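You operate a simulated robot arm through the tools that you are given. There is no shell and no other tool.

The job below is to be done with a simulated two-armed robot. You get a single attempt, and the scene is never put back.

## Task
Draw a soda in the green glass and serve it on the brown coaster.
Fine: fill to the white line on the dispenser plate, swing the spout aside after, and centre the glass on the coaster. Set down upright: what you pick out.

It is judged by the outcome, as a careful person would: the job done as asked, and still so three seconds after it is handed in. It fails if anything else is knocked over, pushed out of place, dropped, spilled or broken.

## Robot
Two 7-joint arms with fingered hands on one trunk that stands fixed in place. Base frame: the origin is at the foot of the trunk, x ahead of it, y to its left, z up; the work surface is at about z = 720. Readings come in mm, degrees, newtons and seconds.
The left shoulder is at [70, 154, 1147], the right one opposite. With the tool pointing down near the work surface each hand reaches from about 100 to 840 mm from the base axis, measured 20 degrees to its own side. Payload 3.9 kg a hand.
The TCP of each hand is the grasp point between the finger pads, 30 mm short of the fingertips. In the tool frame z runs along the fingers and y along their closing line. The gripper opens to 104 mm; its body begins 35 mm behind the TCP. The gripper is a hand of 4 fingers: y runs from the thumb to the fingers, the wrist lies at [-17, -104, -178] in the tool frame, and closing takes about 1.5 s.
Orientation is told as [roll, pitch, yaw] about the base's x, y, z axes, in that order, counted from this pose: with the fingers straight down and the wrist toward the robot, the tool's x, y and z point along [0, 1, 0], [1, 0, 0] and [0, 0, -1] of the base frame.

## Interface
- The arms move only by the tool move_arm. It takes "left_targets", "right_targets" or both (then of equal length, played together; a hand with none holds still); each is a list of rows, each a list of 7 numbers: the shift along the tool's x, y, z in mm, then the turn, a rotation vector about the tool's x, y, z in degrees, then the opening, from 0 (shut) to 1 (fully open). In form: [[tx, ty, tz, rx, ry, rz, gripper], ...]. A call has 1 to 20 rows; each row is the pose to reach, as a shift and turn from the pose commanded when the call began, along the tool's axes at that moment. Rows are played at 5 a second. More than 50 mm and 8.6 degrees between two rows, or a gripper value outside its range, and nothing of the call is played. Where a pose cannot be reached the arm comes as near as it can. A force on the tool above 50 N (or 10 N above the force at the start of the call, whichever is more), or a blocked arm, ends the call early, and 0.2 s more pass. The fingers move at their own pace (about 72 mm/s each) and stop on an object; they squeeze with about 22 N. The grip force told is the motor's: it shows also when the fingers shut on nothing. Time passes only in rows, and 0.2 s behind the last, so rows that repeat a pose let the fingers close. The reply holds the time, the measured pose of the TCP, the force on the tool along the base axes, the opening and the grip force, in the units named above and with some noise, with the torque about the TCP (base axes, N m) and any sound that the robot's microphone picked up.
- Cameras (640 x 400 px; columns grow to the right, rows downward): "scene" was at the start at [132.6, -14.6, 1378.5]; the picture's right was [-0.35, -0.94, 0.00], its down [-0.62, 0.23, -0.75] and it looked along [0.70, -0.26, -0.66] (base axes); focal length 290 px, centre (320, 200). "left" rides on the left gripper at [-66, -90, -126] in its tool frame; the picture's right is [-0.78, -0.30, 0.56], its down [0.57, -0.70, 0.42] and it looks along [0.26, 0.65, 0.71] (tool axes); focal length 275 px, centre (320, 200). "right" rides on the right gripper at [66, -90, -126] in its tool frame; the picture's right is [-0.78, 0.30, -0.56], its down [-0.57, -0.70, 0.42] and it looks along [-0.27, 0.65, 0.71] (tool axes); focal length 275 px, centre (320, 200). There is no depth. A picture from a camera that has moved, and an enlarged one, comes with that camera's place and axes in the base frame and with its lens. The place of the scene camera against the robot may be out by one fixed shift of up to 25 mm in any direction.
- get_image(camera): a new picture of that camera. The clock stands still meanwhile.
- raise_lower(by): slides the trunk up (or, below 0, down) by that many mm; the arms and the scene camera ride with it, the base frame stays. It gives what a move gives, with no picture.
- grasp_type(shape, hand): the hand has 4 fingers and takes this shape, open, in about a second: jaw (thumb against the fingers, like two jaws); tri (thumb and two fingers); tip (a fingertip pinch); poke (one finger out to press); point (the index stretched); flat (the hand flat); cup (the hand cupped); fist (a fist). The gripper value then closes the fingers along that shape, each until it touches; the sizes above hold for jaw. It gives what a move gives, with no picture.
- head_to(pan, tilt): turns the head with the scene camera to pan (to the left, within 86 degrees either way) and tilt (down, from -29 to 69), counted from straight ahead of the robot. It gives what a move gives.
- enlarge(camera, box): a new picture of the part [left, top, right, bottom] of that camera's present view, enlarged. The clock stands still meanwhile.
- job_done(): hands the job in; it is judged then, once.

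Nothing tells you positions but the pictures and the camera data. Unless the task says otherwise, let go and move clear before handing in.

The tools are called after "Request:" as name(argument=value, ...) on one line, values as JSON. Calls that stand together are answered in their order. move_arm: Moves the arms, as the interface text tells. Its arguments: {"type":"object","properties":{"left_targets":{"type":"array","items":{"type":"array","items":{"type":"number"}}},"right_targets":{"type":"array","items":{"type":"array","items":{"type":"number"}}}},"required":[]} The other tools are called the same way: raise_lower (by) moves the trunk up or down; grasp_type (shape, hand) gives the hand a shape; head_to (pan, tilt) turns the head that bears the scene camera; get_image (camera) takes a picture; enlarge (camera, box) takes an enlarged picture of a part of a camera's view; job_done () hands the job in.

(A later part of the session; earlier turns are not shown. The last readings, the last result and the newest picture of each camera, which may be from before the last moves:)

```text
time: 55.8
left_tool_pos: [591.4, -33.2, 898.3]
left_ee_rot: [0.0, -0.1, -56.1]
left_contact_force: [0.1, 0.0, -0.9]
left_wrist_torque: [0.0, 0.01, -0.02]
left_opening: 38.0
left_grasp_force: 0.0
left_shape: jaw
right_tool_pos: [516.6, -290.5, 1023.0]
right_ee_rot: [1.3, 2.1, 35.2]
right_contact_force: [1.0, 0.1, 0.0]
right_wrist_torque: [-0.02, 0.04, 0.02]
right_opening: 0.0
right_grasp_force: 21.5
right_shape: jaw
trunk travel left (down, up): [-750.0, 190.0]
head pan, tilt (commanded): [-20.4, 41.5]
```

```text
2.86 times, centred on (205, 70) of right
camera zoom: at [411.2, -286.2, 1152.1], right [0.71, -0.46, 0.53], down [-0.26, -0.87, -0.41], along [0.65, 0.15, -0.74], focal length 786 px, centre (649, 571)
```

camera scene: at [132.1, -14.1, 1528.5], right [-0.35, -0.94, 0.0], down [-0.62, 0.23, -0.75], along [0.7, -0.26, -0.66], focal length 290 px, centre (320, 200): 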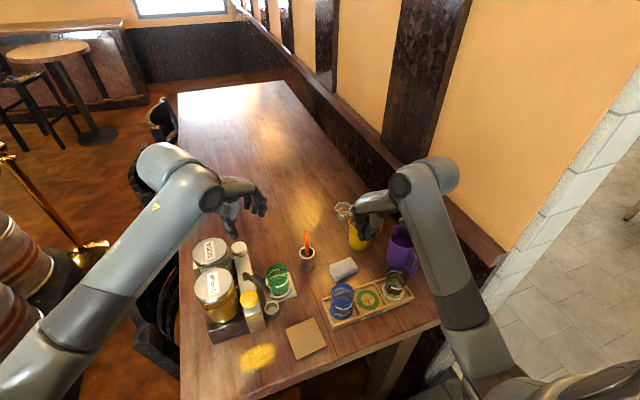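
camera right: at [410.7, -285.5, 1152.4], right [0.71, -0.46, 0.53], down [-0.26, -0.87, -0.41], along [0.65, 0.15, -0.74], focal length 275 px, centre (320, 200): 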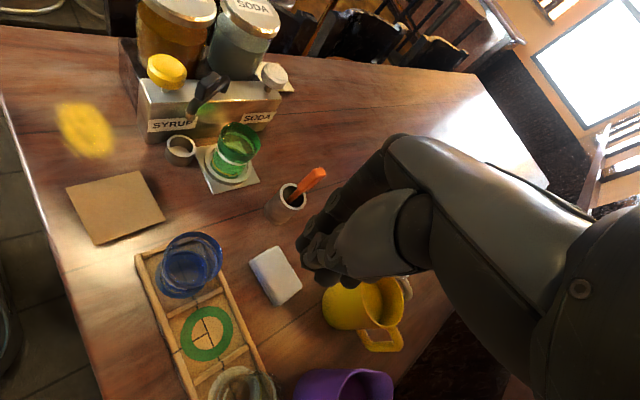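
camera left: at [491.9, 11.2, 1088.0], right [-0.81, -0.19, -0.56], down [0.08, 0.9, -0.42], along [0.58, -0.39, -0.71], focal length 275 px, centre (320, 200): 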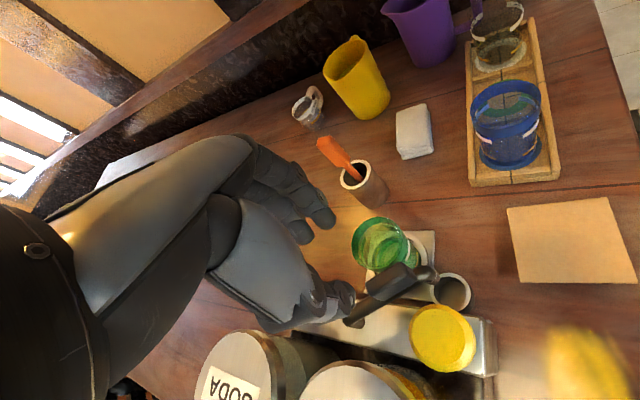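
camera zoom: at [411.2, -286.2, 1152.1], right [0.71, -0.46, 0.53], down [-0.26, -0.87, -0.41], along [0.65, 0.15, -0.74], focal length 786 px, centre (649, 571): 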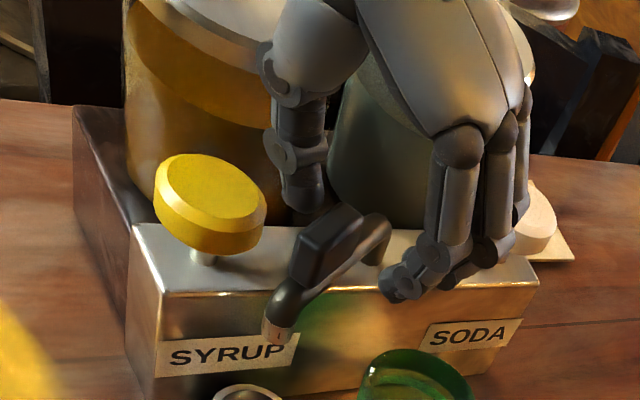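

Request:
move_arm(left_targets=[[0, 0, 0, 0, 0, 0, 0.3], [0, 0, 0, 0, 0, 0, 0.22], [0, 0, 0, 0, 0, 0, 0.15], [0, 0, 0, 0, 0, 0, 0.08], [0, 0, 0, 0, 0, 0, 0.05], [0, 0, 0, 0, 0, 0, 0.05]])

Request:
enlarge(camera="left", box=[250, 190, 470, 370])

Request:
enlarge(camera="right", box=[110, 0, 300, 140])

```text
time: 57.2
left_tool_pos: [590.7, -33.5, 897.3]
left_ee_rot: [-0.2, 0.1, -55.9]
left_contact_force: [-1.4, 2.1, -1.0]
left_wrist_torque: [0.0, -0.05, 0.07]
left_opening: 8.1
left_grasp_force: 22.0
left_shape: jaw
right_tool_pos: [516.1, -289.5, 1022.7]
right_ee_rot: [1.3, 2.2, 35.3]
right_contact_force: [-0.6, 0.2, 0.1]
right_wrist_torque: [0.0, -0.02, 0.01]
right_opening: 0.0
right_grasp_force: 22.2
right_shape: jaw
trunk travel left (down, up): [-750.0, 190.0]
head pan, tilt (commanded): [-20.4, 41.5]
```

```text
2.22 times, centred on (360, 280) of left
camera zoom: at [487.3, 5.7, 1022.7], right [-0.81, -0.19, -0.56], down [0.08, 0.9, -0.42], along [0.58, -0.39, -0.71], focal length 612 px, centre (231, 22)
```

zoom: 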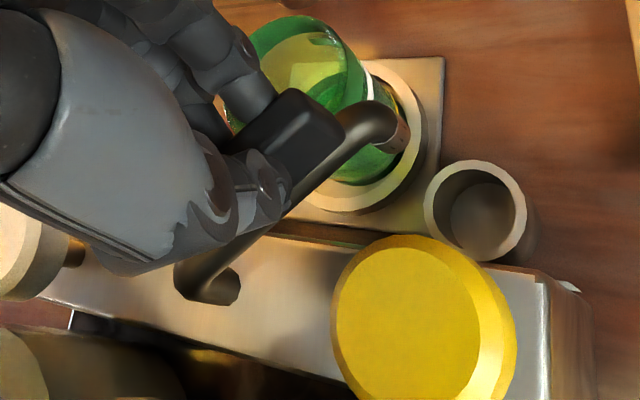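

```text
2.86 times, centred on (205, 70) of right
camera zoom: at [411.1, -285.9, 1152.2], right [0.71, -0.46, 0.53], down [-0.26, -0.87, -0.41], along [0.65, 0.15, -0.74], focal length 786 px, centre (649, 571)
```

zoom: 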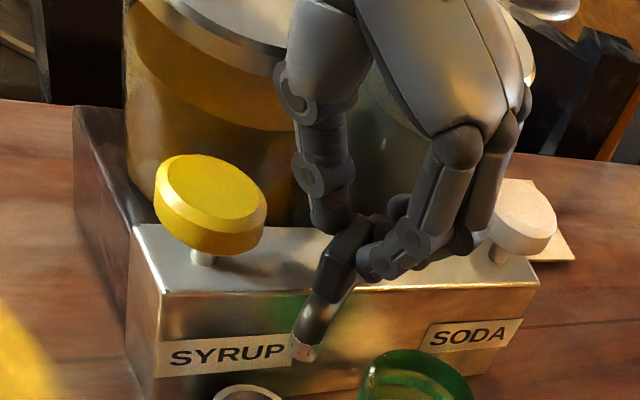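

Gripped: the spout already follows the hand. I'll swing it about its pivot in steps of 5°, turning the hand with it.

Request:
move_arm(left_targets=[[0.8, 5.7, 0, 0, 0, -5, 0.05], [2.1, 11.3, 0, 0, 0, -10, 0.05], [3.9, 16.9, 0, 0, 0, -15, 0.05], [6.3, 22.2, 0, 0, 0, -20, 0.05], [6.3, 22.2, 0, 0, 0, -20, 0.05]])

Request:
enlarge(camera="left", box=[250, 170, 470, 350])

Request:
enlarge(camera="right", box=[110, 0, 300, 140])

```text
time: 58.4
left_tool_pos: [608.0, -45.4, 898.3]
left_ee_rot: [-0.1, 0.1, -35.8]
left_contact_force: [2.1, 13.6, -4.9]
left_wrist_torque: [0.25, -0.07, 0.17]
left_opening: 7.8
left_grasp_force: 22.1
left_shape: jaw
right_tool_pos: [517.6, -288.1, 1022.5]
right_ee_rot: [1.2, 2.2, 35.1]
right_contact_force: [0.1, -0.2, -1.3]
right_wrist_torque: [-0.02, -0.03, 0.02]
right_opening: 0.6
right_grasp_force: 22.1
right_shape: jaw
trunk travel left (down, up): [-750.0, 190.0]
head pan, tilt (commanded): [-20.4, 41.5]
```

```text
2.22 times, centred on (360, 260) of left
camera zoom: at [497.8, -45.5, 1023.0], right [-0.7, -0.46, -0.56], down [-0.23, 0.87, -0.42], along [0.68, -0.16, -0.72], focal length 612 px, centre (231, 67)
```

zoom: 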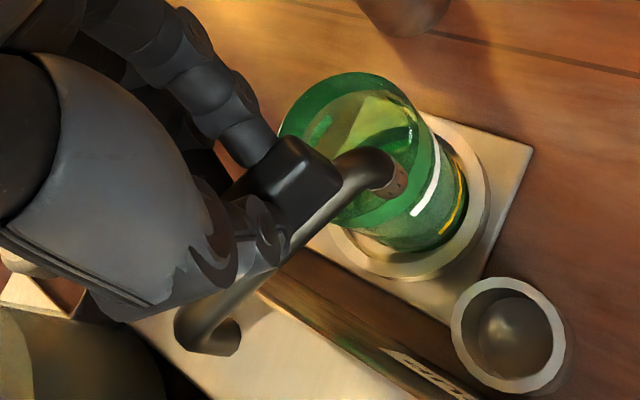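

```text
2.86 times, centred on (205, 70) of right
camera zoom: at [411.9, -283.9, 1152.3], right [0.71, -0.46, 0.53], down [-0.26, -0.87, -0.41], along [0.65, 0.15, -0.74], focal length 786 px, centre (649, 571)
```

zoom: 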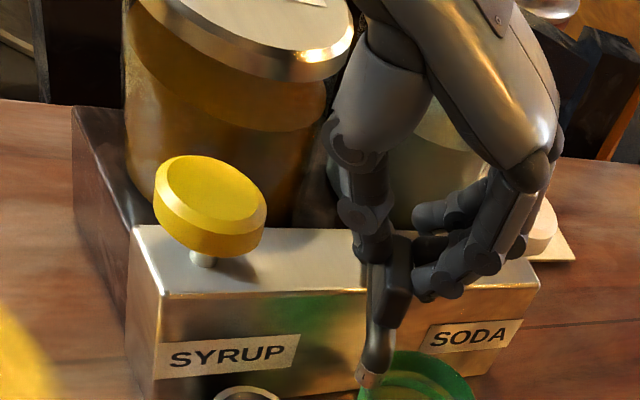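

Request:
enlarge(camera="right", box=[190, 90, 280, 190])

Request:
enlarge(camera="left", box=[340, 180, 440, 290])

Request:
enlarge(camera="scene", box=[240, 245, 310, 305])

```text
4.00 times, centred on (235, 140) of right
camera zoom: at [411.9, -283.9, 1152.3], right [0.71, -0.46, 0.53], down [-0.26, -0.87, -0.41], along [0.65, 0.15, -0.74], focal length 1101 px, centre (660, 440)
```

zoom: 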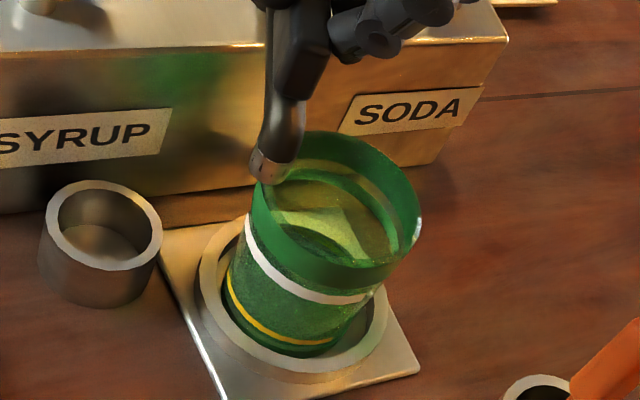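

```text
3.64 times, centred on (390, 235) of left
camera zoom: at [497.8, -45.5, 1023.0], right [-0.7, -0.46, -0.56], down [-0.23, 0.87, -0.42], along [0.68, -0.16, -0.72], focal length 1001 px, centre (66, 73)
```

zoom: 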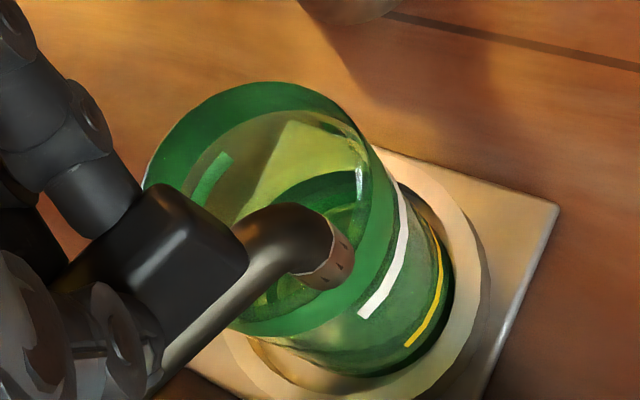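

```text
6.67 times, centred on (275, 275) of scene
camera zoom: at [133.9, -11.5, 1528.4], right [-0.35, -0.94, 0.0], down [-0.62, 0.23, -0.75], along [0.7, -0.26, -0.66], focal length 1931 px, centre (620, -300)
```

zoom: 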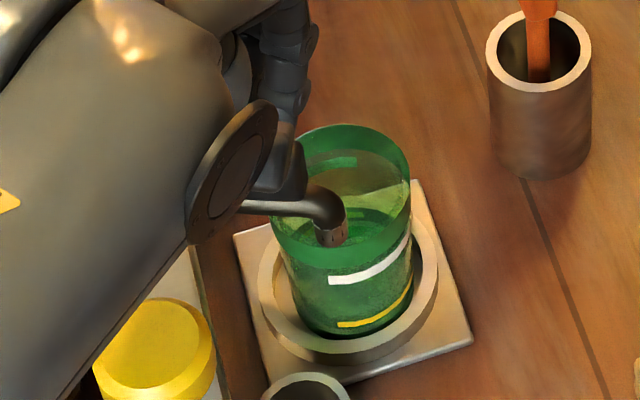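

The nozzle is about 6–10 mm above the rim and now over the glass edge. About 18° more brings it to the centre; I'll also relax slightly toward the pivot.

Request:
move_arm(left_targets=[[3.6, 5.4, 0, 0, 0, -5, 0.05], [4.9, 11, 0, 0, 0, -10, 0.05], [6.7, 16.5, 0, 0, 0, -15, 0.05], [8, 19.7, 0, 0, 0, -18, 0.05], [8, 19.7, 0, 0, 0, -18, 0.05]])

Request:
enlarge(camera="right", box=[190, 90, 280, 190])

Request:
enlarge(camera="left", box=[320, 180, 440, 290])

Request:
enlarge(camera="scene", box=[240, 245, 310, 305])

```text
time: 59.6
left_tool_pos: [626.1, -50.8, 897.7]
left_ee_rot: [0.0, -0.1, -17.9]
left_contact_force: [-3.4, 18.2, 6.4]
left_wrist_torque: [0.39, 0.11, 0.24]
left_opening: 7.7
left_grasp_force: 21.8
left_shape: jaw
right_tool_pos: [514.2, -286.7, 1022.8]
right_ee_rot: [1.1, 2.1, 35.1]
right_contact_force: [-0.8, 0.1, 0.7]
right_wrist_torque: [-0.01, -0.03, 0.04]
right_opening: 0.0
right_grasp_force: 22.3
right_shape: jaw
trunk travel left (down, up): [-750.0, 190.0]
head pan, tilt (commanded): [-20.4, 41.5]
```

```text
4.00 times, centred on (235, 140) of right
camera zoom: at [409.9, -282.9, 1153.5], right [0.71, -0.46, 0.53], down [-0.26, -0.87, -0.41], along [0.65, 0.15, -0.74], focal length 1101 px, centre (660, 440)
```

zoom: 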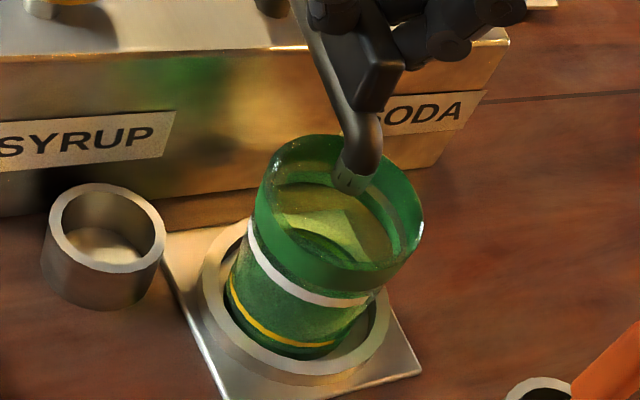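

```text
3.64 times, centred on (380, 235) of left
camera zoom: at [522.0, -84.5, 1022.1], right [-0.52, -0.65, -0.56], down [-0.49, 0.76, -0.43], along [0.7, 0.05, -0.71], focal length 1001 px, centre (102, 73)
```

zoom: 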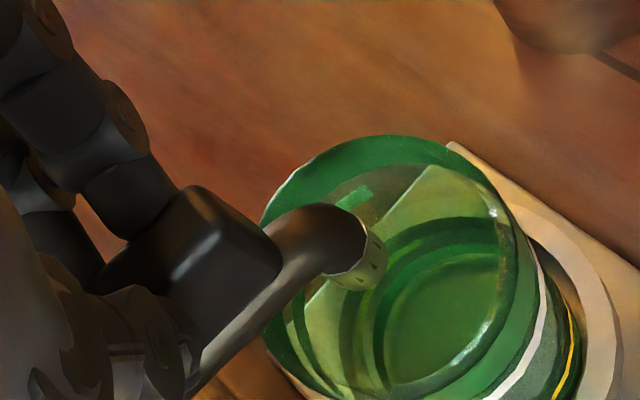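

```text
6.67 times, centred on (275, 275) of scene
camera zoom: at [131.1, -10.4, 1528.7], right [-0.35, -0.94, 0.0], down [-0.62, 0.23, -0.75], along [0.7, -0.26, -0.66], focal length 1931 px, centre (620, -300)
```

zoom: 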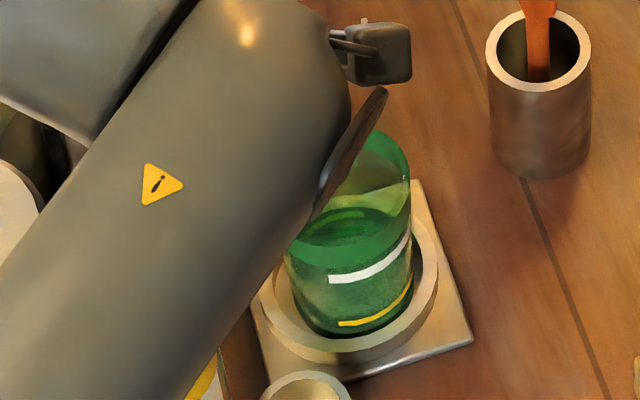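

The nozzle is centred over the glass now. I'll relax the inward pull, open the left hand and lift it clear.

Request:
move_arm(left_targets=[[2.9, -0.3, 0, 0, 0, 0, 0.05], [2.9, -0.3, 0, 0, 0, 0, 0.12], [2.9, -0.3, 0, 0, 0, 0, 0.2], [2.9, -0.3, 0, 0, 0, 0, 0.28], [2.9, -0.3, 0, 0, 0, 0, 0.36], [2.9, -0.3, 0, 0, 0, 0, 0.4], [2.9, -0.3, 0, 0, 0, 0, 0.4]])

Request:
enlarge(camera="right", box=[170, 50, 290, 190])

Request:
enlarge(camera="left", box=[250, 150, 450, 320])

```text
time: 61.2
left_tool_pos: [628.9, -49.7, 897.1]
left_ee_rot: [-0.1, 0.1, -18.0]
left_contact_force: [-0.4, 0.2, 1.1]
left_wrist_torque: [0.01, 0.03, -0.02]
left_opening: 41.2
left_grasp_force: 0.0
left_shape: jaw
right_tool_pos: [515.5, -288.4, 1022.9]
right_ee_rot: [1.3, 2.1, 35.3]
right_contact_force: [0.0, 0.3, 0.1]
right_wrist_torque: [0.02, 0.0, 0.01]
right_opening: 0.0
right_grasp_force: 21.9
right_shape: jaw
trunk travel left (down, up): [-750.0, 190.0]
head pan, tilt (commanded): [-20.4, 41.5]
```

```text
2.86 times, centred on (230, 120) of right
camera zoom: at [411.1, -285.6, 1152.2], right [0.71, -0.46, 0.53], down [-0.26, -0.87, -0.41], along [0.65, 0.15, -0.74], focal length 786 px, centre (577, 429)
```

zoom: 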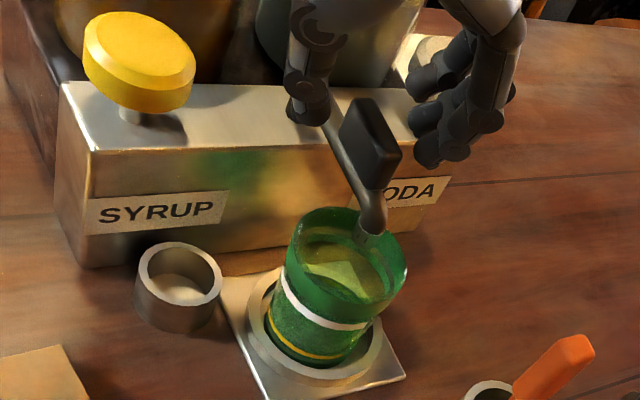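

```text
2.35 times, centred on (350, 235) of left
camera zoom: at [523.8, -84.1, 1021.8], right [-0.52, -0.65, -0.56], down [-0.49, 0.76, -0.42], along [0.7, 0.05, -0.71], focal length 648 px, centre (249, 118)
```

zoom: 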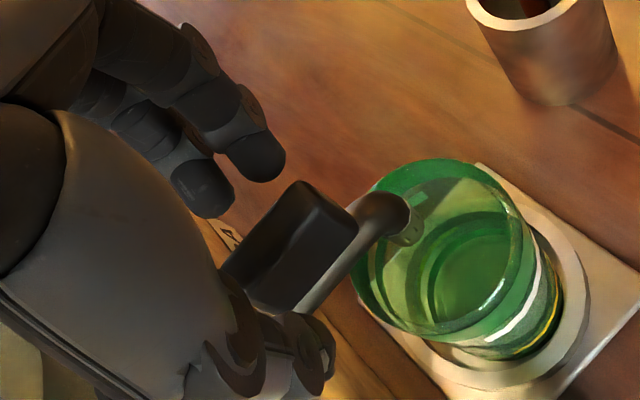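

The spout shifted a few mm past centre when I let go. I'll lift the hand straight up and measure where the nozzle actually ended.

Request:
move_arm(left_targets=[[0, 0, -20, 0, 0, 0, 0.4], [0, 0, -50, 0, 0, 0, 0.4], [0, 0, -90, 0, 0, 0, 0.4], [0, -15, -130, 0, 0, 0, 0.4], [0, -30, -160, 0, 0, 0, 0.4]])

Request:
enlarge(camera="right", box=[180, 60, 280, 190])

Request:
get_image(camera="left")

Request:
enlarge(camera="scene", box=[235, 240, 315, 310])

```text
time: 62.4
left_tool_pos: [597.5, -41.7, 1059.6]
left_ee_rot: [-0.1, 0.2, -17.9]
left_contact_force: [-0.5, 0.4, -0.6]
left_wrist_torque: [-0.02, 0.0, 0.0]
left_opening: 41.6
left_grasp_force: 0.0
left_shape: jaw
right_tool_pos: [516.0, -288.8, 1022.8]
right_ee_rot: [1.3, 2.0, 35.2]
right_contact_force: [0.2, -0.1, 0.6]
right_wrist_torque: [0.0, -0.01, 0.0]
right_opening: 0.0
right_grasp_force: 21.8
right_shape: jaw
trunk travel left (down, up): [-750.0, 190.0]
head pan, tilt (commanded): [-20.4, 41.5]
```

```text
3.08 times, centred on (230, 125) of right
camera zoom: at [410.5, -285.8, 1152.4], right [0.71, -0.46, 0.53], down [-0.26, -0.87, -0.41], along [0.65, 0.15, -0.74], focal length 847 px, centre (597, 431)
```

zoom: 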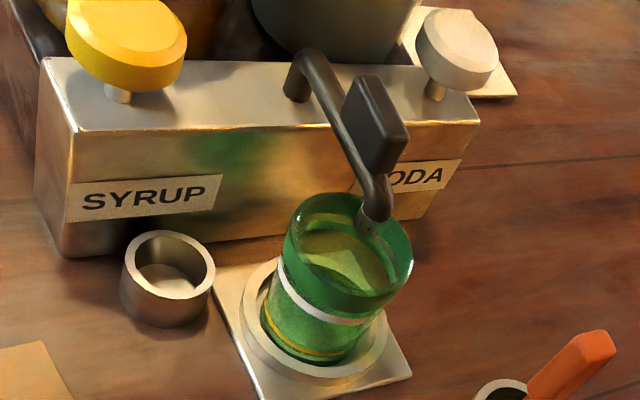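

```text
taken
camera left: at [492.4, -75.6, 1183.5], right [-0.52, -0.65, -0.56], down [-0.49, 0.76, -0.42], along [0.7, 0.05, -0.71], focal length 275 px, centre (320, 200)
```

left: 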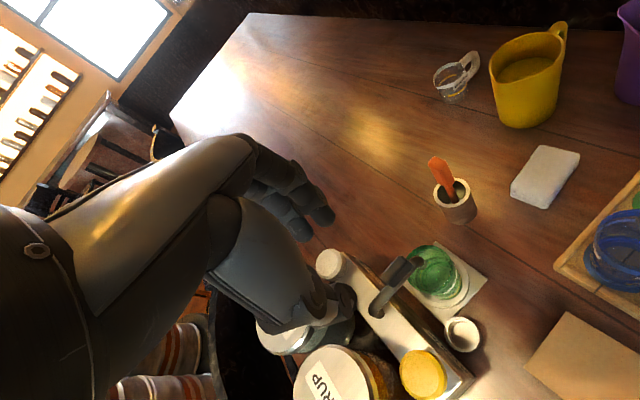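

```text
5.71 times, centred on (275, 275) of scene
camera zoom: at [131.8, -14.5, 1528.5], right [-0.35, -0.94, 0.0], down [-0.62, 0.23, -0.75], along [0.7, -0.26, -0.66], focal length 1655 px, centre (577, -229)
```

zoom: 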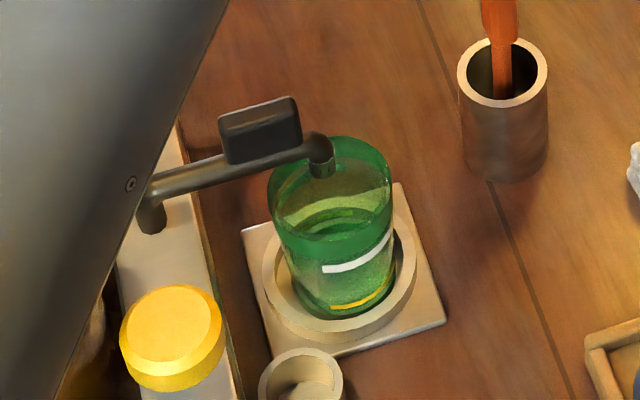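

The nozzle is about 20 mm above the rim and within ~5 mm of the glass axis, well inside. I'll clear the left arm away and square up the right hand.

Request:
move_arm(left_targets=[[5, -10, -40, 0, 0, 0, 0.4], [35, -35, -70, 0, 0, 0, 0.4], [70, -62, -90, 0, 0, 0, 0.4], [103, -89, -90, 0, 0, -4, 0.4], [136, -115, -90, 0, 0, -9, 0.4], [168, -141, -90, 0, 0, -14, 0.4], [200, -167, -90, 0, 0, -18, 0.4]], right_targets=[[0, 0, 0, -0.5, -1.2, 0, 0], [0, 0, 0, -1, -2.3, 0, 0], [0, 0, 0, -1, -2.3, 0, 0], [0, 0, 0, -1, -2.3, 0, 0], [0, 0, 0, -1, -2.3, 0, 0], [0, 0, 0, -1, -2.3, 0, 0], [0, 0, 0, -1, -2.3, 0, 0]])

Request:
get_image(camera="scene")

```text
time: 64.0
left_tool_pos: [503.4, 202.2, 1148.5]
left_ee_rot: [-0.1, 0.0, 0.1]
left_contact_force: [0.8, -0.4, 0.4]
left_wrist_torque: [0.0, 0.0, -0.02]
left_opening: 41.1
left_grasp_force: 0.0
left_shape: jaw
right_tool_pos: [516.5, -288.6, 1023.6]
right_ee_rot: [-1.1, 1.1, 35.2]
right_contact_force: [0.1, 0.7, -0.4]
right_wrist_torque: [-0.04, -0.02, 0.01]
right_opening: 0.2
right_grasp_force: 21.8
right_shape: jaw
trunk travel left (down, up): [-750.0, 190.0]
head pan, tilt (commanded): [-20.4, 41.5]
```

```text
taken
camera scene: at [131.8, -13.3, 1528.6], right [-0.35, -0.94, 0.0], down [-0.62, 0.23, -0.75], along [0.7, -0.26, -0.66], focal length 290 px, centre (320, 200)
```

scene: 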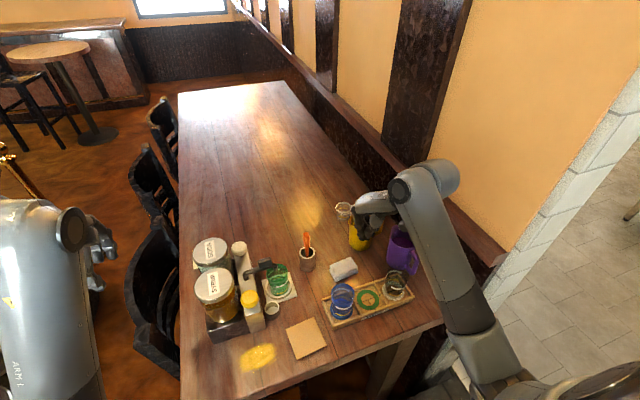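

Request:
move_arm(right_targets=[[12.5, 36, 0, -0.5, 0.5, 0, 0], [25, 72, 0, -1.1, 1.1, 0, 0], [37.5, 108, 0, -1.1, 1.1, 0, 0], [50, 144, 5, -1.1, 1.1, 0, 0], [62.5, 180, 10, -1.1, 1.1, 0, 0], [75, 216, 20, -1.1, 1.1, 0, 0], [87.5, 252, 35, -1.1, 1.1, 0, 0], [100, 288, 50, -1.1, 1.1, 0, 0], [112.3, 324.2, 63, -1.1, 1.1, 0, 0], [112.3, 324.2, 63, -1.1, 1.1, 0, 0]])

Request:
get_image(camera="right")

Request:
get_image(camera="scene")

Request:
get_image(camera="left")

```text
time: 66.2
left_tool_pos: [504.1, 198.6, 1148.9]
left_ee_rot: [0.0, 0.1, 0.0]
left_contact_force: [-1.2, -0.8, -0.1]
left_wrist_torque: [-0.01, 0.0, -0.02]
left_opening: 41.6
left_grasp_force: 0.1
left_shape: jaw
right_tool_pos: [717.2, -10.2, 951.2]
right_ee_rot: [0.1, -0.1, 35.2]
right_contact_force: [-0.2, -0.2, -0.2]
right_wrist_torque: [-0.03, 0.01, 0.02]
right_opening: 0.0
right_grasp_force: 22.1
right_shape: jaw
trunk travel left (down, up): [-750.0, 190.0]
head pan, tilt (commanded): [-20.4, 41.5]
```

```text
taken
camera right: at [606.9, -7.0, 1076.7], right [0.69, -0.46, 0.56], down [-0.24, -0.87, -0.43], along [0.68, 0.16, -0.71], focal length 275 px, centre (320, 200)
```

right: 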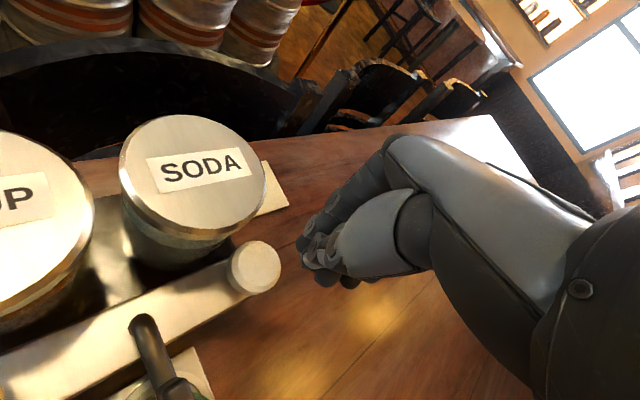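

```text
taken
camera scene: at [132.1, -15.5, 1528.5], right [-0.35, -0.94, 0.0], down [-0.62, 0.23, -0.75], along [0.7, -0.26, -0.66], focal length 290 px, centre (320, 200)
```

scene: 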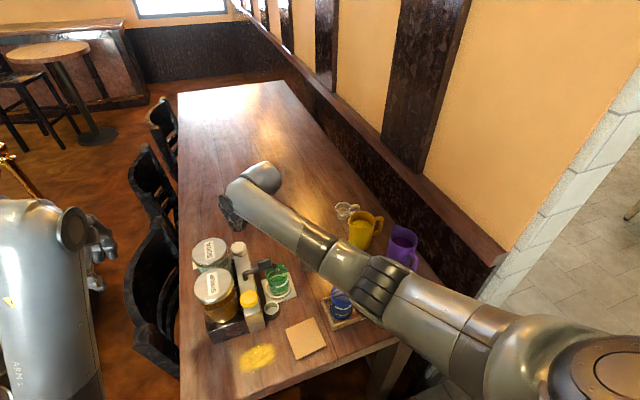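

```text
taken
camera left: at [415.3, 135.2, 1273.4], right [-0.3, -0.78, -0.56], down [-0.7, 0.57, -0.42], along [0.65, 0.27, -0.71], focal length 275 px, centre (320, 200)
```

left: 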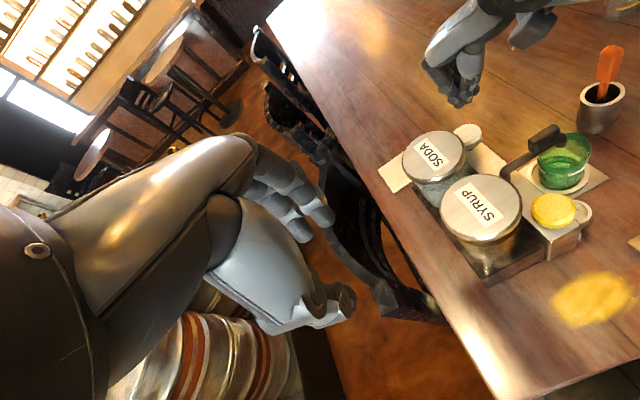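

The fingertips are aligned over the white SODA knob and the glass stays visible to the scene camera. I'll lower in small steps until I touch the knob.

Request:
move_arm(right_targets=[[0, 0, 15, 0, 0, 0, 0], [0, 0, 30, 0, 0, 0, 0], [0, 0, 44, 0, 0, 0, 0], [0, 0, 44, 0, 0, 0, 0]])

Request:
enlarge(camera="right", box=[200, 170, 400, 320])

Request:
enlarge(camera="left", box=[400, 40, 600, 210])

```text
time: 67.2
left_tool_pos: [504.5, 200.9, 1147.6]
left_ee_rot: [0.0, 0.1, 0.0]
left_contact_force: [-0.5, -0.1, -0.2]
left_wrist_torque: [-0.02, -0.02, 0.02]
left_opening: 41.2
left_grasp_force: 0.0
left_shape: jaw
right_tool_pos: [718.7, -12.6, 908.3]
right_ee_rot: [0.0, -0.1, 35.2]
right_contact_force: [0.1, -0.8, -0.1]
right_wrist_torque: [-0.01, 0.05, -0.01]
right_opening: 0.3
right_grasp_force: 21.8
right_shape: jaw
trunk travel left (down, up): [-750.0, 190.0]
head pan, tilt (commanded): [-20.4, 41.5]
```

```text
2.67 times, centred on (300, 245) of right
camera zoom: at [608.8, -8.4, 1032.4], right [0.69, -0.46, 0.56], down [-0.24, -0.87, -0.43], along [0.68, 0.16, -0.71], focal length 734 px, centre (373, 80)
```

zoom: 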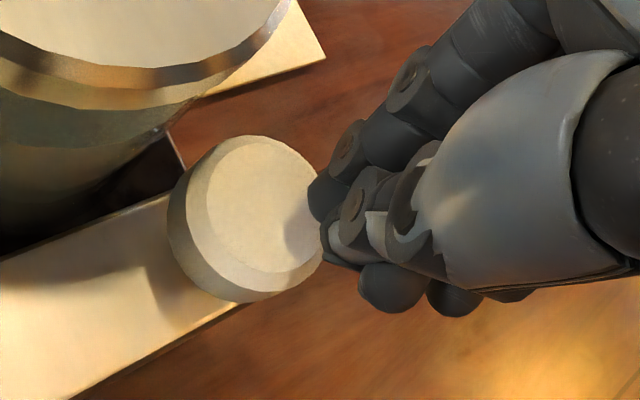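

```text
2.35 times, centred on (500, 125) of left
camera zoom: at [415.8, 136.2, 1273.1], right [-0.3, -0.78, -0.56], down [-0.7, 0.57, -0.42], along [0.65, 0.27, -0.71], focal length 648 px, centre (-104, 376)
```

zoom: 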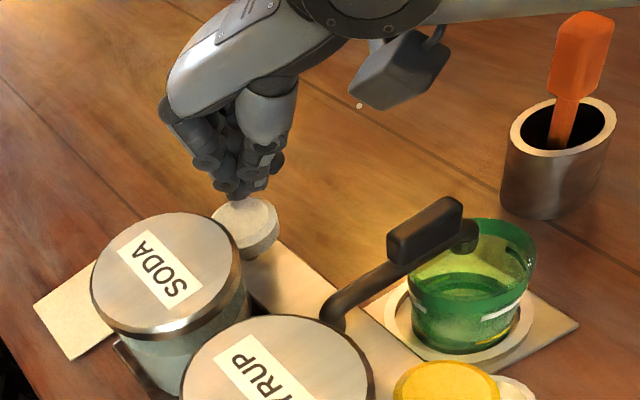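

Request:
move_arm(right_targets=[[4, -2, 0, 0, 0, 0, 0], [8.7, -3.7, 3, 0, 0, 0, 0], [8.7, -3.7, 6, 0, 0, 0, 0], [8.7, -3.7, 6, 0, 0, 0, 0]])

Request:
enlarge(camera="right", box=[200, 170, 400, 320])

Request:
enlarge(camera="left", box=[430, 60, 550, 160])

Request:
enlarge(camera="scene", box=[225, 215, 315, 305])

```text
time: 68.2
left_tool_pos: [504.4, 201.8, 1148.8]
left_ee_rot: [0.0, 0.1, 0.0]
left_contact_force: [0.8, -0.1, -0.1]
left_wrist_torque: [0.02, 0.01, -0.02]
left_opening: 41.2
left_grasp_force: 0.0
left_shape: jaw
right_tool_pos: [710.5, -6.3, 902.4]
right_ee_rot: [0.0, -0.1, 35.1]
right_contact_force: [0.4, -0.6, -0.2]
right_wrist_torque: [-0.02, -0.01, 0.05]
right_opening: 0.0
right_grasp_force: 22.2
right_shape: jaw
trunk travel left (down, up): [-750.0, 190.0]
head pan, tilt (commanded): [-20.4, 41.5]
```

```text
2.67 times, centred on (300, 245) of right
camera zoom: at [600.2, -3.4, 1027.3], right [0.69, -0.46, 0.56], down [-0.24, -0.87, -0.43], along [0.68, 0.16, -0.71], focal length 734 px, centre (373, 80)
```

zoom: 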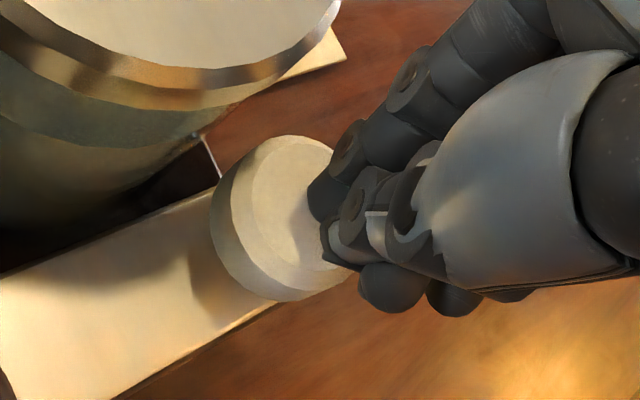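

```text
4.00 times, centred on (490, 110) of left
camera zoom: at [415.8, 136.1, 1273.2], right [-0.3, -0.78, -0.56], down [-0.7, 0.57, -0.42], along [0.65, 0.27, -0.71], focal length 1101 px, centre (-360, 560)
```

zoom: 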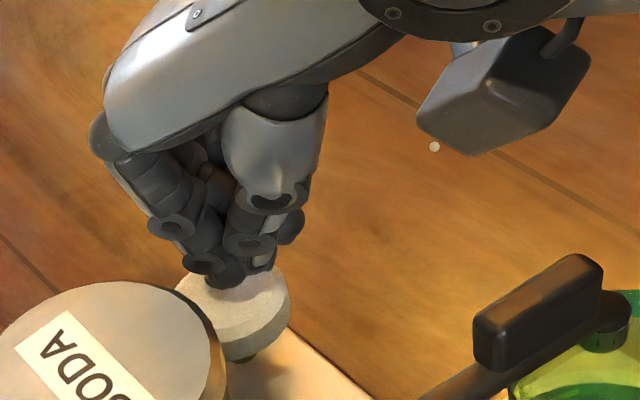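

```text
4.44 times, centred on (270, 260) of scene
camera zoom: at [132.6, -14.6, 1528.5], right [-0.35, -0.94, 0.0], down [-0.62, 0.23, -0.75], along [0.7, -0.26, -0.66], focal length 1288 px, centre (542, -67)
```

zoom: 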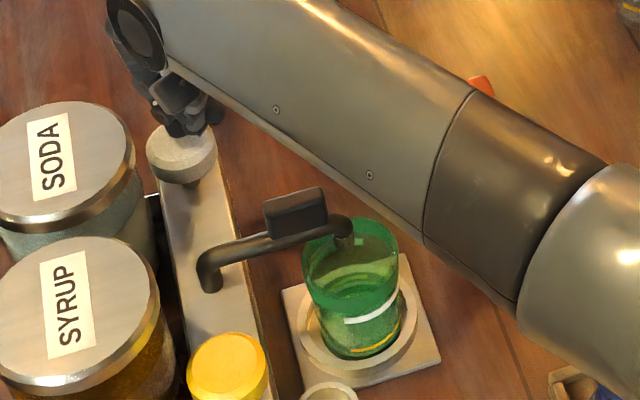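

Request:
move_arm(right_targets=[[0, 0, 3, 0, 0, 0, 0], [0, 0, 6, 0, 0, 0, 0]])

Request:
enlarge(camera="scene", box=[265, 260, 305, 300])

```text
time: 68.8
left_tool_pos: [503.9, 202.0, 1148.2]
left_ee_rot: [-0.1, 0.1, 0.0]
left_contact_force: [-0.2, 0.4, -0.4]
left_wrist_torque: [0.02, 0.01, 0.05]
left_opening: 41.5
left_grasp_force: 0.1
left_shape: jaw
right_tool_pos: [709.5, -6.7, 897.3]
right_ee_rot: [0.1, -0.1, 35.2]
right_contact_force: [-0.5, 1.1, -0.9]
right_wrist_torque: [-0.02, 0.0, 0.02]
right_opening: 0.2
right_grasp_force: 22.1
right_shape: jaw
trunk travel left (down, up): [-750.0, 190.0]
head pan, tilt (commanded): [-20.4, 41.5]
```

```text
10.00 times, centred on (285, 280) of scene
camera zoom: at [132.6, -14.5, 1528.5], right [-0.35, -0.94, 0.0], down [-0.62, 0.23, -0.75], along [0.7, -0.26, -0.66], focal length 2897 px, centre (670, -600)
```

zoom: 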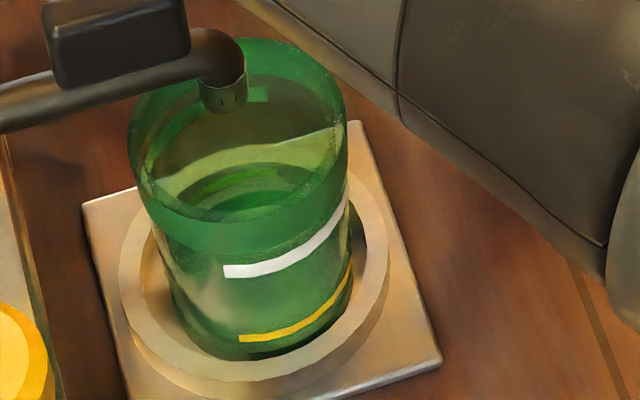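

Request:
move_arm(right_targets=[[0, 0, 2, 0, 0, 0, 0], [0, 0, 4, 0, 0, 0, 0]])

```text
time: 69.4
left_tool_pos: [503.8, 201.6, 1147.7]
left_ee_rot: [-0.1, 0.0, -0.1]
left_contact_force: [-0.6, 0.3, 0.0]
left_wrist_torque: [0.02, -0.02, 0.01]
left_opening: 41.6
left_grasp_force: 0.2
left_shape: jaw
right_tool_pos: [710.6, -5.4, 893.9]
right_ee_rot: [0.1, -0.1, 35.0]
right_contact_force: [0.4, 0.5, 2.1]
right_wrist_torque: [0.04, 0.0, -0.01]
right_opening: 0.0
right_grasp_force: 21.9
right_shape: jaw
trunk travel left (down, up): [-750.0, 190.0]
head pan, tilt (commanded): [-20.4, 41.5]
```

Contact begins (2 N). I'll press a little and look at the glass each time.

Request:
move_arm(right_targets=[[0, 0, 3, 0, 0, 0, 0]])

Request:
enlarge(camera="scene", box=[265, 260, 305, 300])

```text
time: 69.8
left_tool_pos: [503.0, 201.8, 1148.9]
left_ee_rot: [-0.1, 0.0, -0.1]
left_contact_force: [0.4, 0.3, -0.8]
left_wrist_torque: [0.0, 0.01, 0.0]
left_opening: 41.4
left_grasp_force: 0.1
left_shape: jaw
right_tool_pos: [710.5, -6.8, 889.1]
right_ee_rot: [0.2, -0.1, 35.2]
right_contact_force: [0.0, 0.7, 2.4]
right_wrist_torque: [0.08, 0.01, 0.01]
right_opening: 0.0
right_grasp_force: 21.9
right_shape: jaw
trunk travel left (down, up): [-750.0, 190.0]
head pan, tilt (commanded): [-20.4, 41.5]
```

```text
10.00 times, centred on (285, 280) of scene
camera zoom: at [132.2, -14.3, 1528.5], right [-0.35, -0.94, 0.0], down [-0.62, 0.23, -0.75], along [0.7, -0.26, -0.66], focal length 2897 px, centre (670, -600)
```

zoom: 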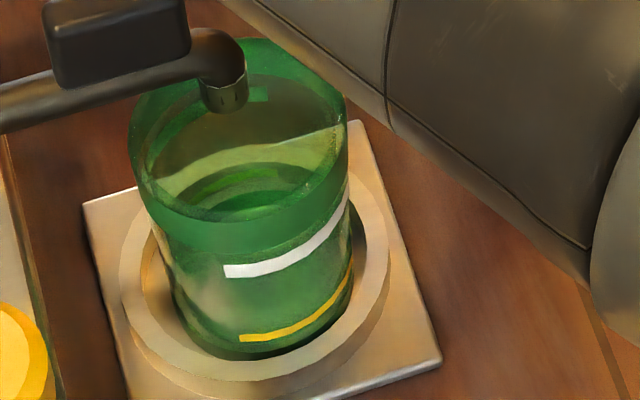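

Request:
move_arm(right_targets=[[0, 0, 3, 0, 0, 0, 0]])

Request:
enlarge(camera="scene", box=[265, 260, 305, 300])

```text
time: 70.2
left_tool_pos: [503.5, 201.2, 1148.3]
left_ee_rot: [-0.1, 0.1, 0.0]
left_contact_force: [0.3, -0.2, -0.6]
left_wrist_torque: [0.01, 0.0, 0.01]
left_opening: 41.2
left_grasp_force: 0.1
left_shape: jaw
right_tool_pos: [709.0, -6.8, 885.5]
right_ee_rot: [0.0, -0.1, 35.3]
right_contact_force: [0.3, 0.9, 2.3]
right_wrist_torque: [0.05, 0.01, -0.01]
right_opening: 0.0
right_grasp_force: 22.2
right_shape: jaw
trunk travel left (down, up): [-750.0, 190.0]
head pan, tilt (commanded): [-20.4, 41.5]
```

```text
10.00 times, centred on (285, 280) of scene
camera zoom: at [132.4, -14.4, 1528.5], right [-0.35, -0.94, 0.0], down [-0.62, 0.23, -0.75], along [0.7, -0.26, -0.66], focal length 2897 px, centre (670, -600)
```

zoom: 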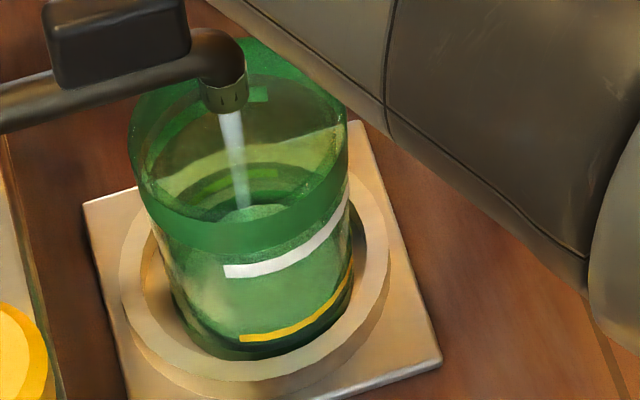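

Soda is flowing into the glass. I'll zoom in on the level before letting any more time pass.

Request:
enlarge(camera="scene", box=[270, 262, 302, 298])

Request:
enlarge(camera="left", box=[520, 110, 610, 200])

```text
11.11 times, centred on (286, 280) of scene
camera zoom: at [132.4, -14.4, 1528.5], right [-0.35, -0.94, 0.0], down [-0.62, 0.23, -0.75], along [0.7, -0.26, -0.66], focal length 3219 px, centre (698, -689)
```

zoom: 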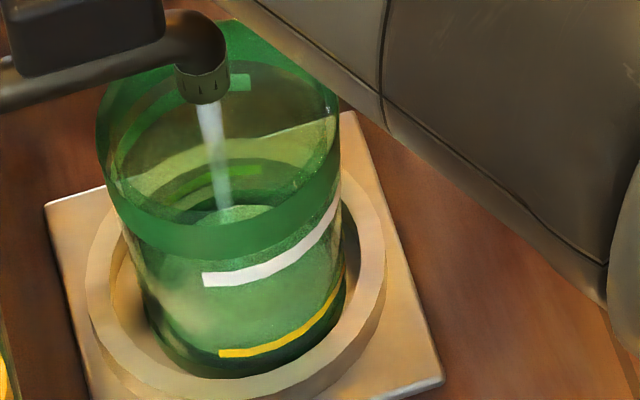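

```text
4.44 times, centred on (565, 155) of left
camera zoom: at [415.5, 136.2, 1273.2], right [-0.3, -0.78, -0.56], down [-0.7, 0.57, -0.42], along [0.65, 0.27, -0.71], focal length 1224 px, centre (-769, 400)
```

zoom: 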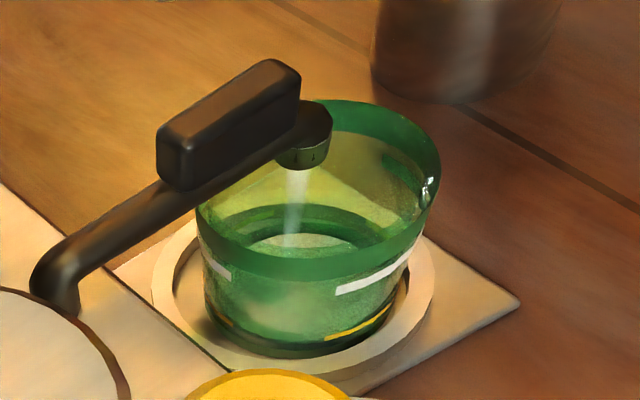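

The glass only has a thin layer so far; the line is well above. I'll hold the press in short intervals and watch the level.

Request:
move_arm(right_targets=[[0, 0, 0, 0, 0, 0, 0], [0, 0, 0, 0, 0, 0, 0], [0, 0, 0, 0, 0, 0, 0]])

Request:
enlarge(camera="scene", box=[270, 262, 302, 298])

Request:
enlarge(camera="left", box=[520, 110, 610, 200])

```text
time: 71.0
left_tool_pos: [504.7, 201.5, 1148.4]
left_ee_rot: [-0.1, 0.0, 0.0]
left_contact_force: [-0.6, 0.0, 0.2]
left_wrist_torque: [0.01, 0.01, 0.01]
left_opening: 41.2
left_grasp_force: 0.0
left_shape: jaw
right_tool_pos: [709.9, -5.9, 887.1]
right_ee_rot: [0.2, -0.2, 35.1]
right_contact_force: [2.1, 0.8, 2.0]
right_wrist_torque: [0.06, -0.01, 0.0]
right_opening: 0.1
right_grasp_force: 21.9
right_shape: jaw
trunk travel left (down, up): [-750.0, 190.0]
head pan, tilt (commanded): [-20.4, 41.5]
```

```text
11.11 times, centred on (286, 280) of scene
camera zoom: at [132.3, -14.4, 1528.5], right [-0.35, -0.94, 0.0], down [-0.62, 0.23, -0.75], along [0.7, -0.26, -0.66], focal length 3219 px, centre (698, -689)
```

zoom: 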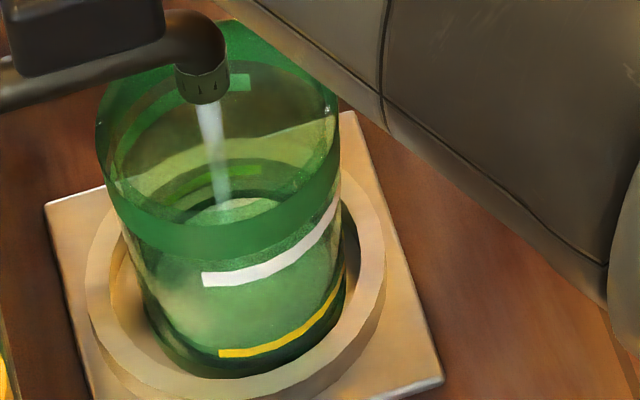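

```text
4.44 times, centred on (565, 155) of left
camera zoom: at [415.5, 136.2, 1273.3], right [-0.3, -0.78, -0.56], down [-0.7, 0.57, -0.42], along [0.65, 0.27, -0.71], focal length 1224 px, centre (-769, 400)
```

zoom: 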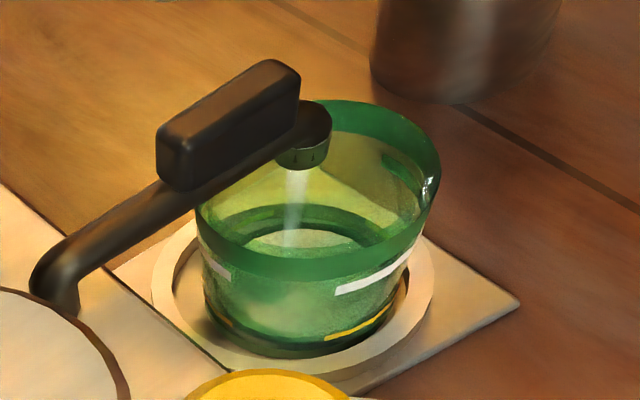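

The level rises roughly 4 mm/s. I'll hold for about 2 s and check again.

Request:
move_arm(right_targets=[[0, 0, 0, 0, 0, 0, 0], [0, 0, 0, 0, 0, 0, 0], [0, 0, 0, 0, 0, 0, 0], [0, 0, 0, 0, 0, 0, 0], [0, 0, 0, 0, 0, 0, 0], [0, 0, 0, 0, 0, 0, 0], [0, 0, 0, 0, 0, 0, 0], [0, 0, 0, 0, 0, 0, 0], [0, 0, 0, 0, 0, 0, 0]])

Request:
enlarge(camera="scene", box=[270, 262, 302, 298])

Request:
enlarge(camera="left", box=[520, 110, 610, 200])

```text
time: 73.0
left_tool_pos: [504.2, 201.0, 1148.2]
left_ee_rot: [-0.1, -0.1, 0.1]
left_contact_force: [0.4, 0.3, -0.1]
left_wrist_torque: [0.02, 0.0, 0.03]
left_opening: 41.3
left_grasp_force: 0.1
left_shape: jaw
right_tool_pos: [708.1, -7.2, 887.0]
right_ee_rot: [0.1, -0.1, 35.1]
right_contact_force: [1.4, 0.4, 2.4]
right_wrist_torque: [0.09, -0.01, 0.01]
right_opening: 0.0
right_grasp_force: 21.7
right_shape: jaw
trunk travel left (down, up): [-750.0, 190.0]
head pan, tilt (commanded): [-20.4, 41.5]
```

```text
11.11 times, centred on (286, 280) of scene
camera zoom: at [132.2, -14.4, 1528.5], right [-0.35, -0.94, 0.0], down [-0.62, 0.23, -0.75], along [0.7, -0.26, -0.66], focal length 3219 px, centre (698, -689)
```

zoom: 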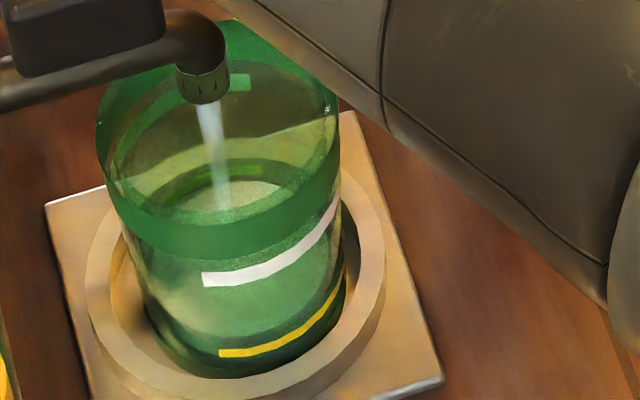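

```text
4.44 times, centred on (565, 155) of left
camera zoom: at [415.4, 136.2, 1273.3], right [-0.3, -0.78, -0.56], down [-0.7, 0.57, -0.42], along [0.65, 0.27, -0.71], focal length 1224 px, centre (-769, 400)
```

zoom: 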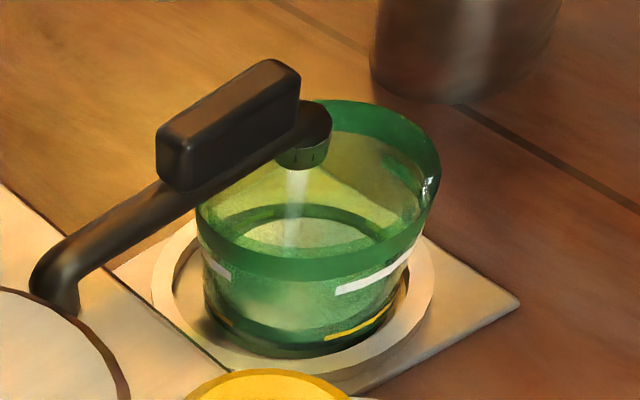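

Request:
move_arm(right_targets=[[0, 0, 0, 0, 0, 0, 0], [0, 0, 0, 0, 0, 0, 0], [0, 0, 0, 0, 0, 0, 0], [0, 0, 0, 0, 0, 0, 0], [0, 0, 0, 0, 0, 0, 0], [0, 0, 0, 0, 0, 0, 0], [0, 0, 0, 0, 0, 0, 0], [0, 0, 0, 0, 0, 0, 0], [0, 0, 0, 0, 0, 0, 0], [0, 0, 0, 0, 0, 0, 0], [0, 0, 0, 0, 0, 0, 0], [0, 0, 0, 0, 0, 0, 0], [0, 0, 0, 0, 0, 0, 0], [0, 0, 0, 0, 0, 0, 0], [0, 0, 0, 0, 0, 0, 0], [0, 0, 0, 0, 0, 0, 0]])

Request:
enlarge(camera="scene", box=[270, 262, 302, 298])

Request:
enlarge(camera="left", box=[520, 110, 610, 200])

```text
time: 76.4
left_tool_pos: [504.3, 200.9, 1148.7]
left_ee_rot: [0.0, 0.0, 0.0]
left_contact_force: [-0.4, -0.1, 0.1]
left_wrist_torque: [-0.03, 0.01, 0.02]
left_opening: 41.4
left_grasp_force: 0.0
left_shape: jaw
right_tool_pos: [709.2, -6.4, 887.2]
right_ee_rot: [0.2, -0.2, 35.3]
right_contact_force: [0.8, 0.6, 2.7]
right_wrist_torque: [0.04, 0.0, 0.02]
right_opening: 0.3
right_grasp_force: 21.5
right_shape: jaw
trunk travel left (down, up): [-750.0, 190.0]
head pan, tilt (commanded): [-20.4, 41.5]
```

```text
11.11 times, centred on (286, 280) of scene
camera zoom: at [132.2, -14.4, 1528.5], right [-0.35, -0.94, 0.0], down [-0.62, 0.23, -0.75], along [0.7, -0.26, -0.66], focal length 3219 px, centre (698, -689)
```

zoom: 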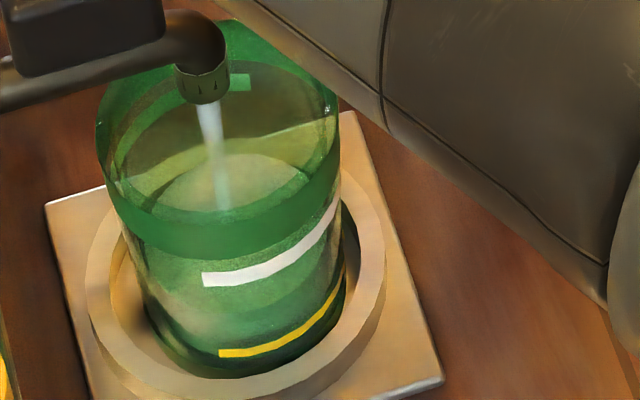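

```text
4.44 times, centred on (565, 155) of left
camera zoom: at [415.4, 136.2, 1273.3], right [-0.3, -0.78, -0.56], down [-0.7, 0.57, -0.42], along [0.65, 0.27, -0.71], focal length 1224 px, centre (-769, 400)
```

zoom: 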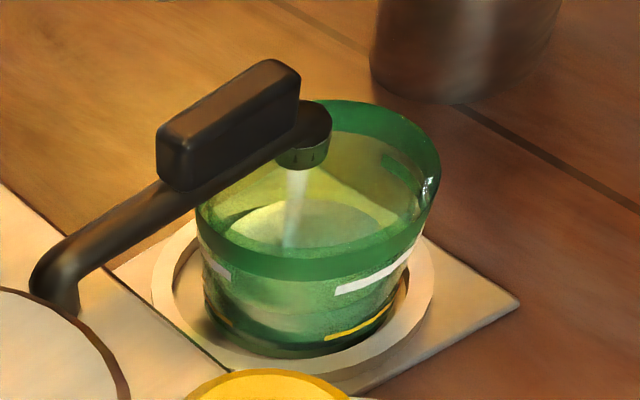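

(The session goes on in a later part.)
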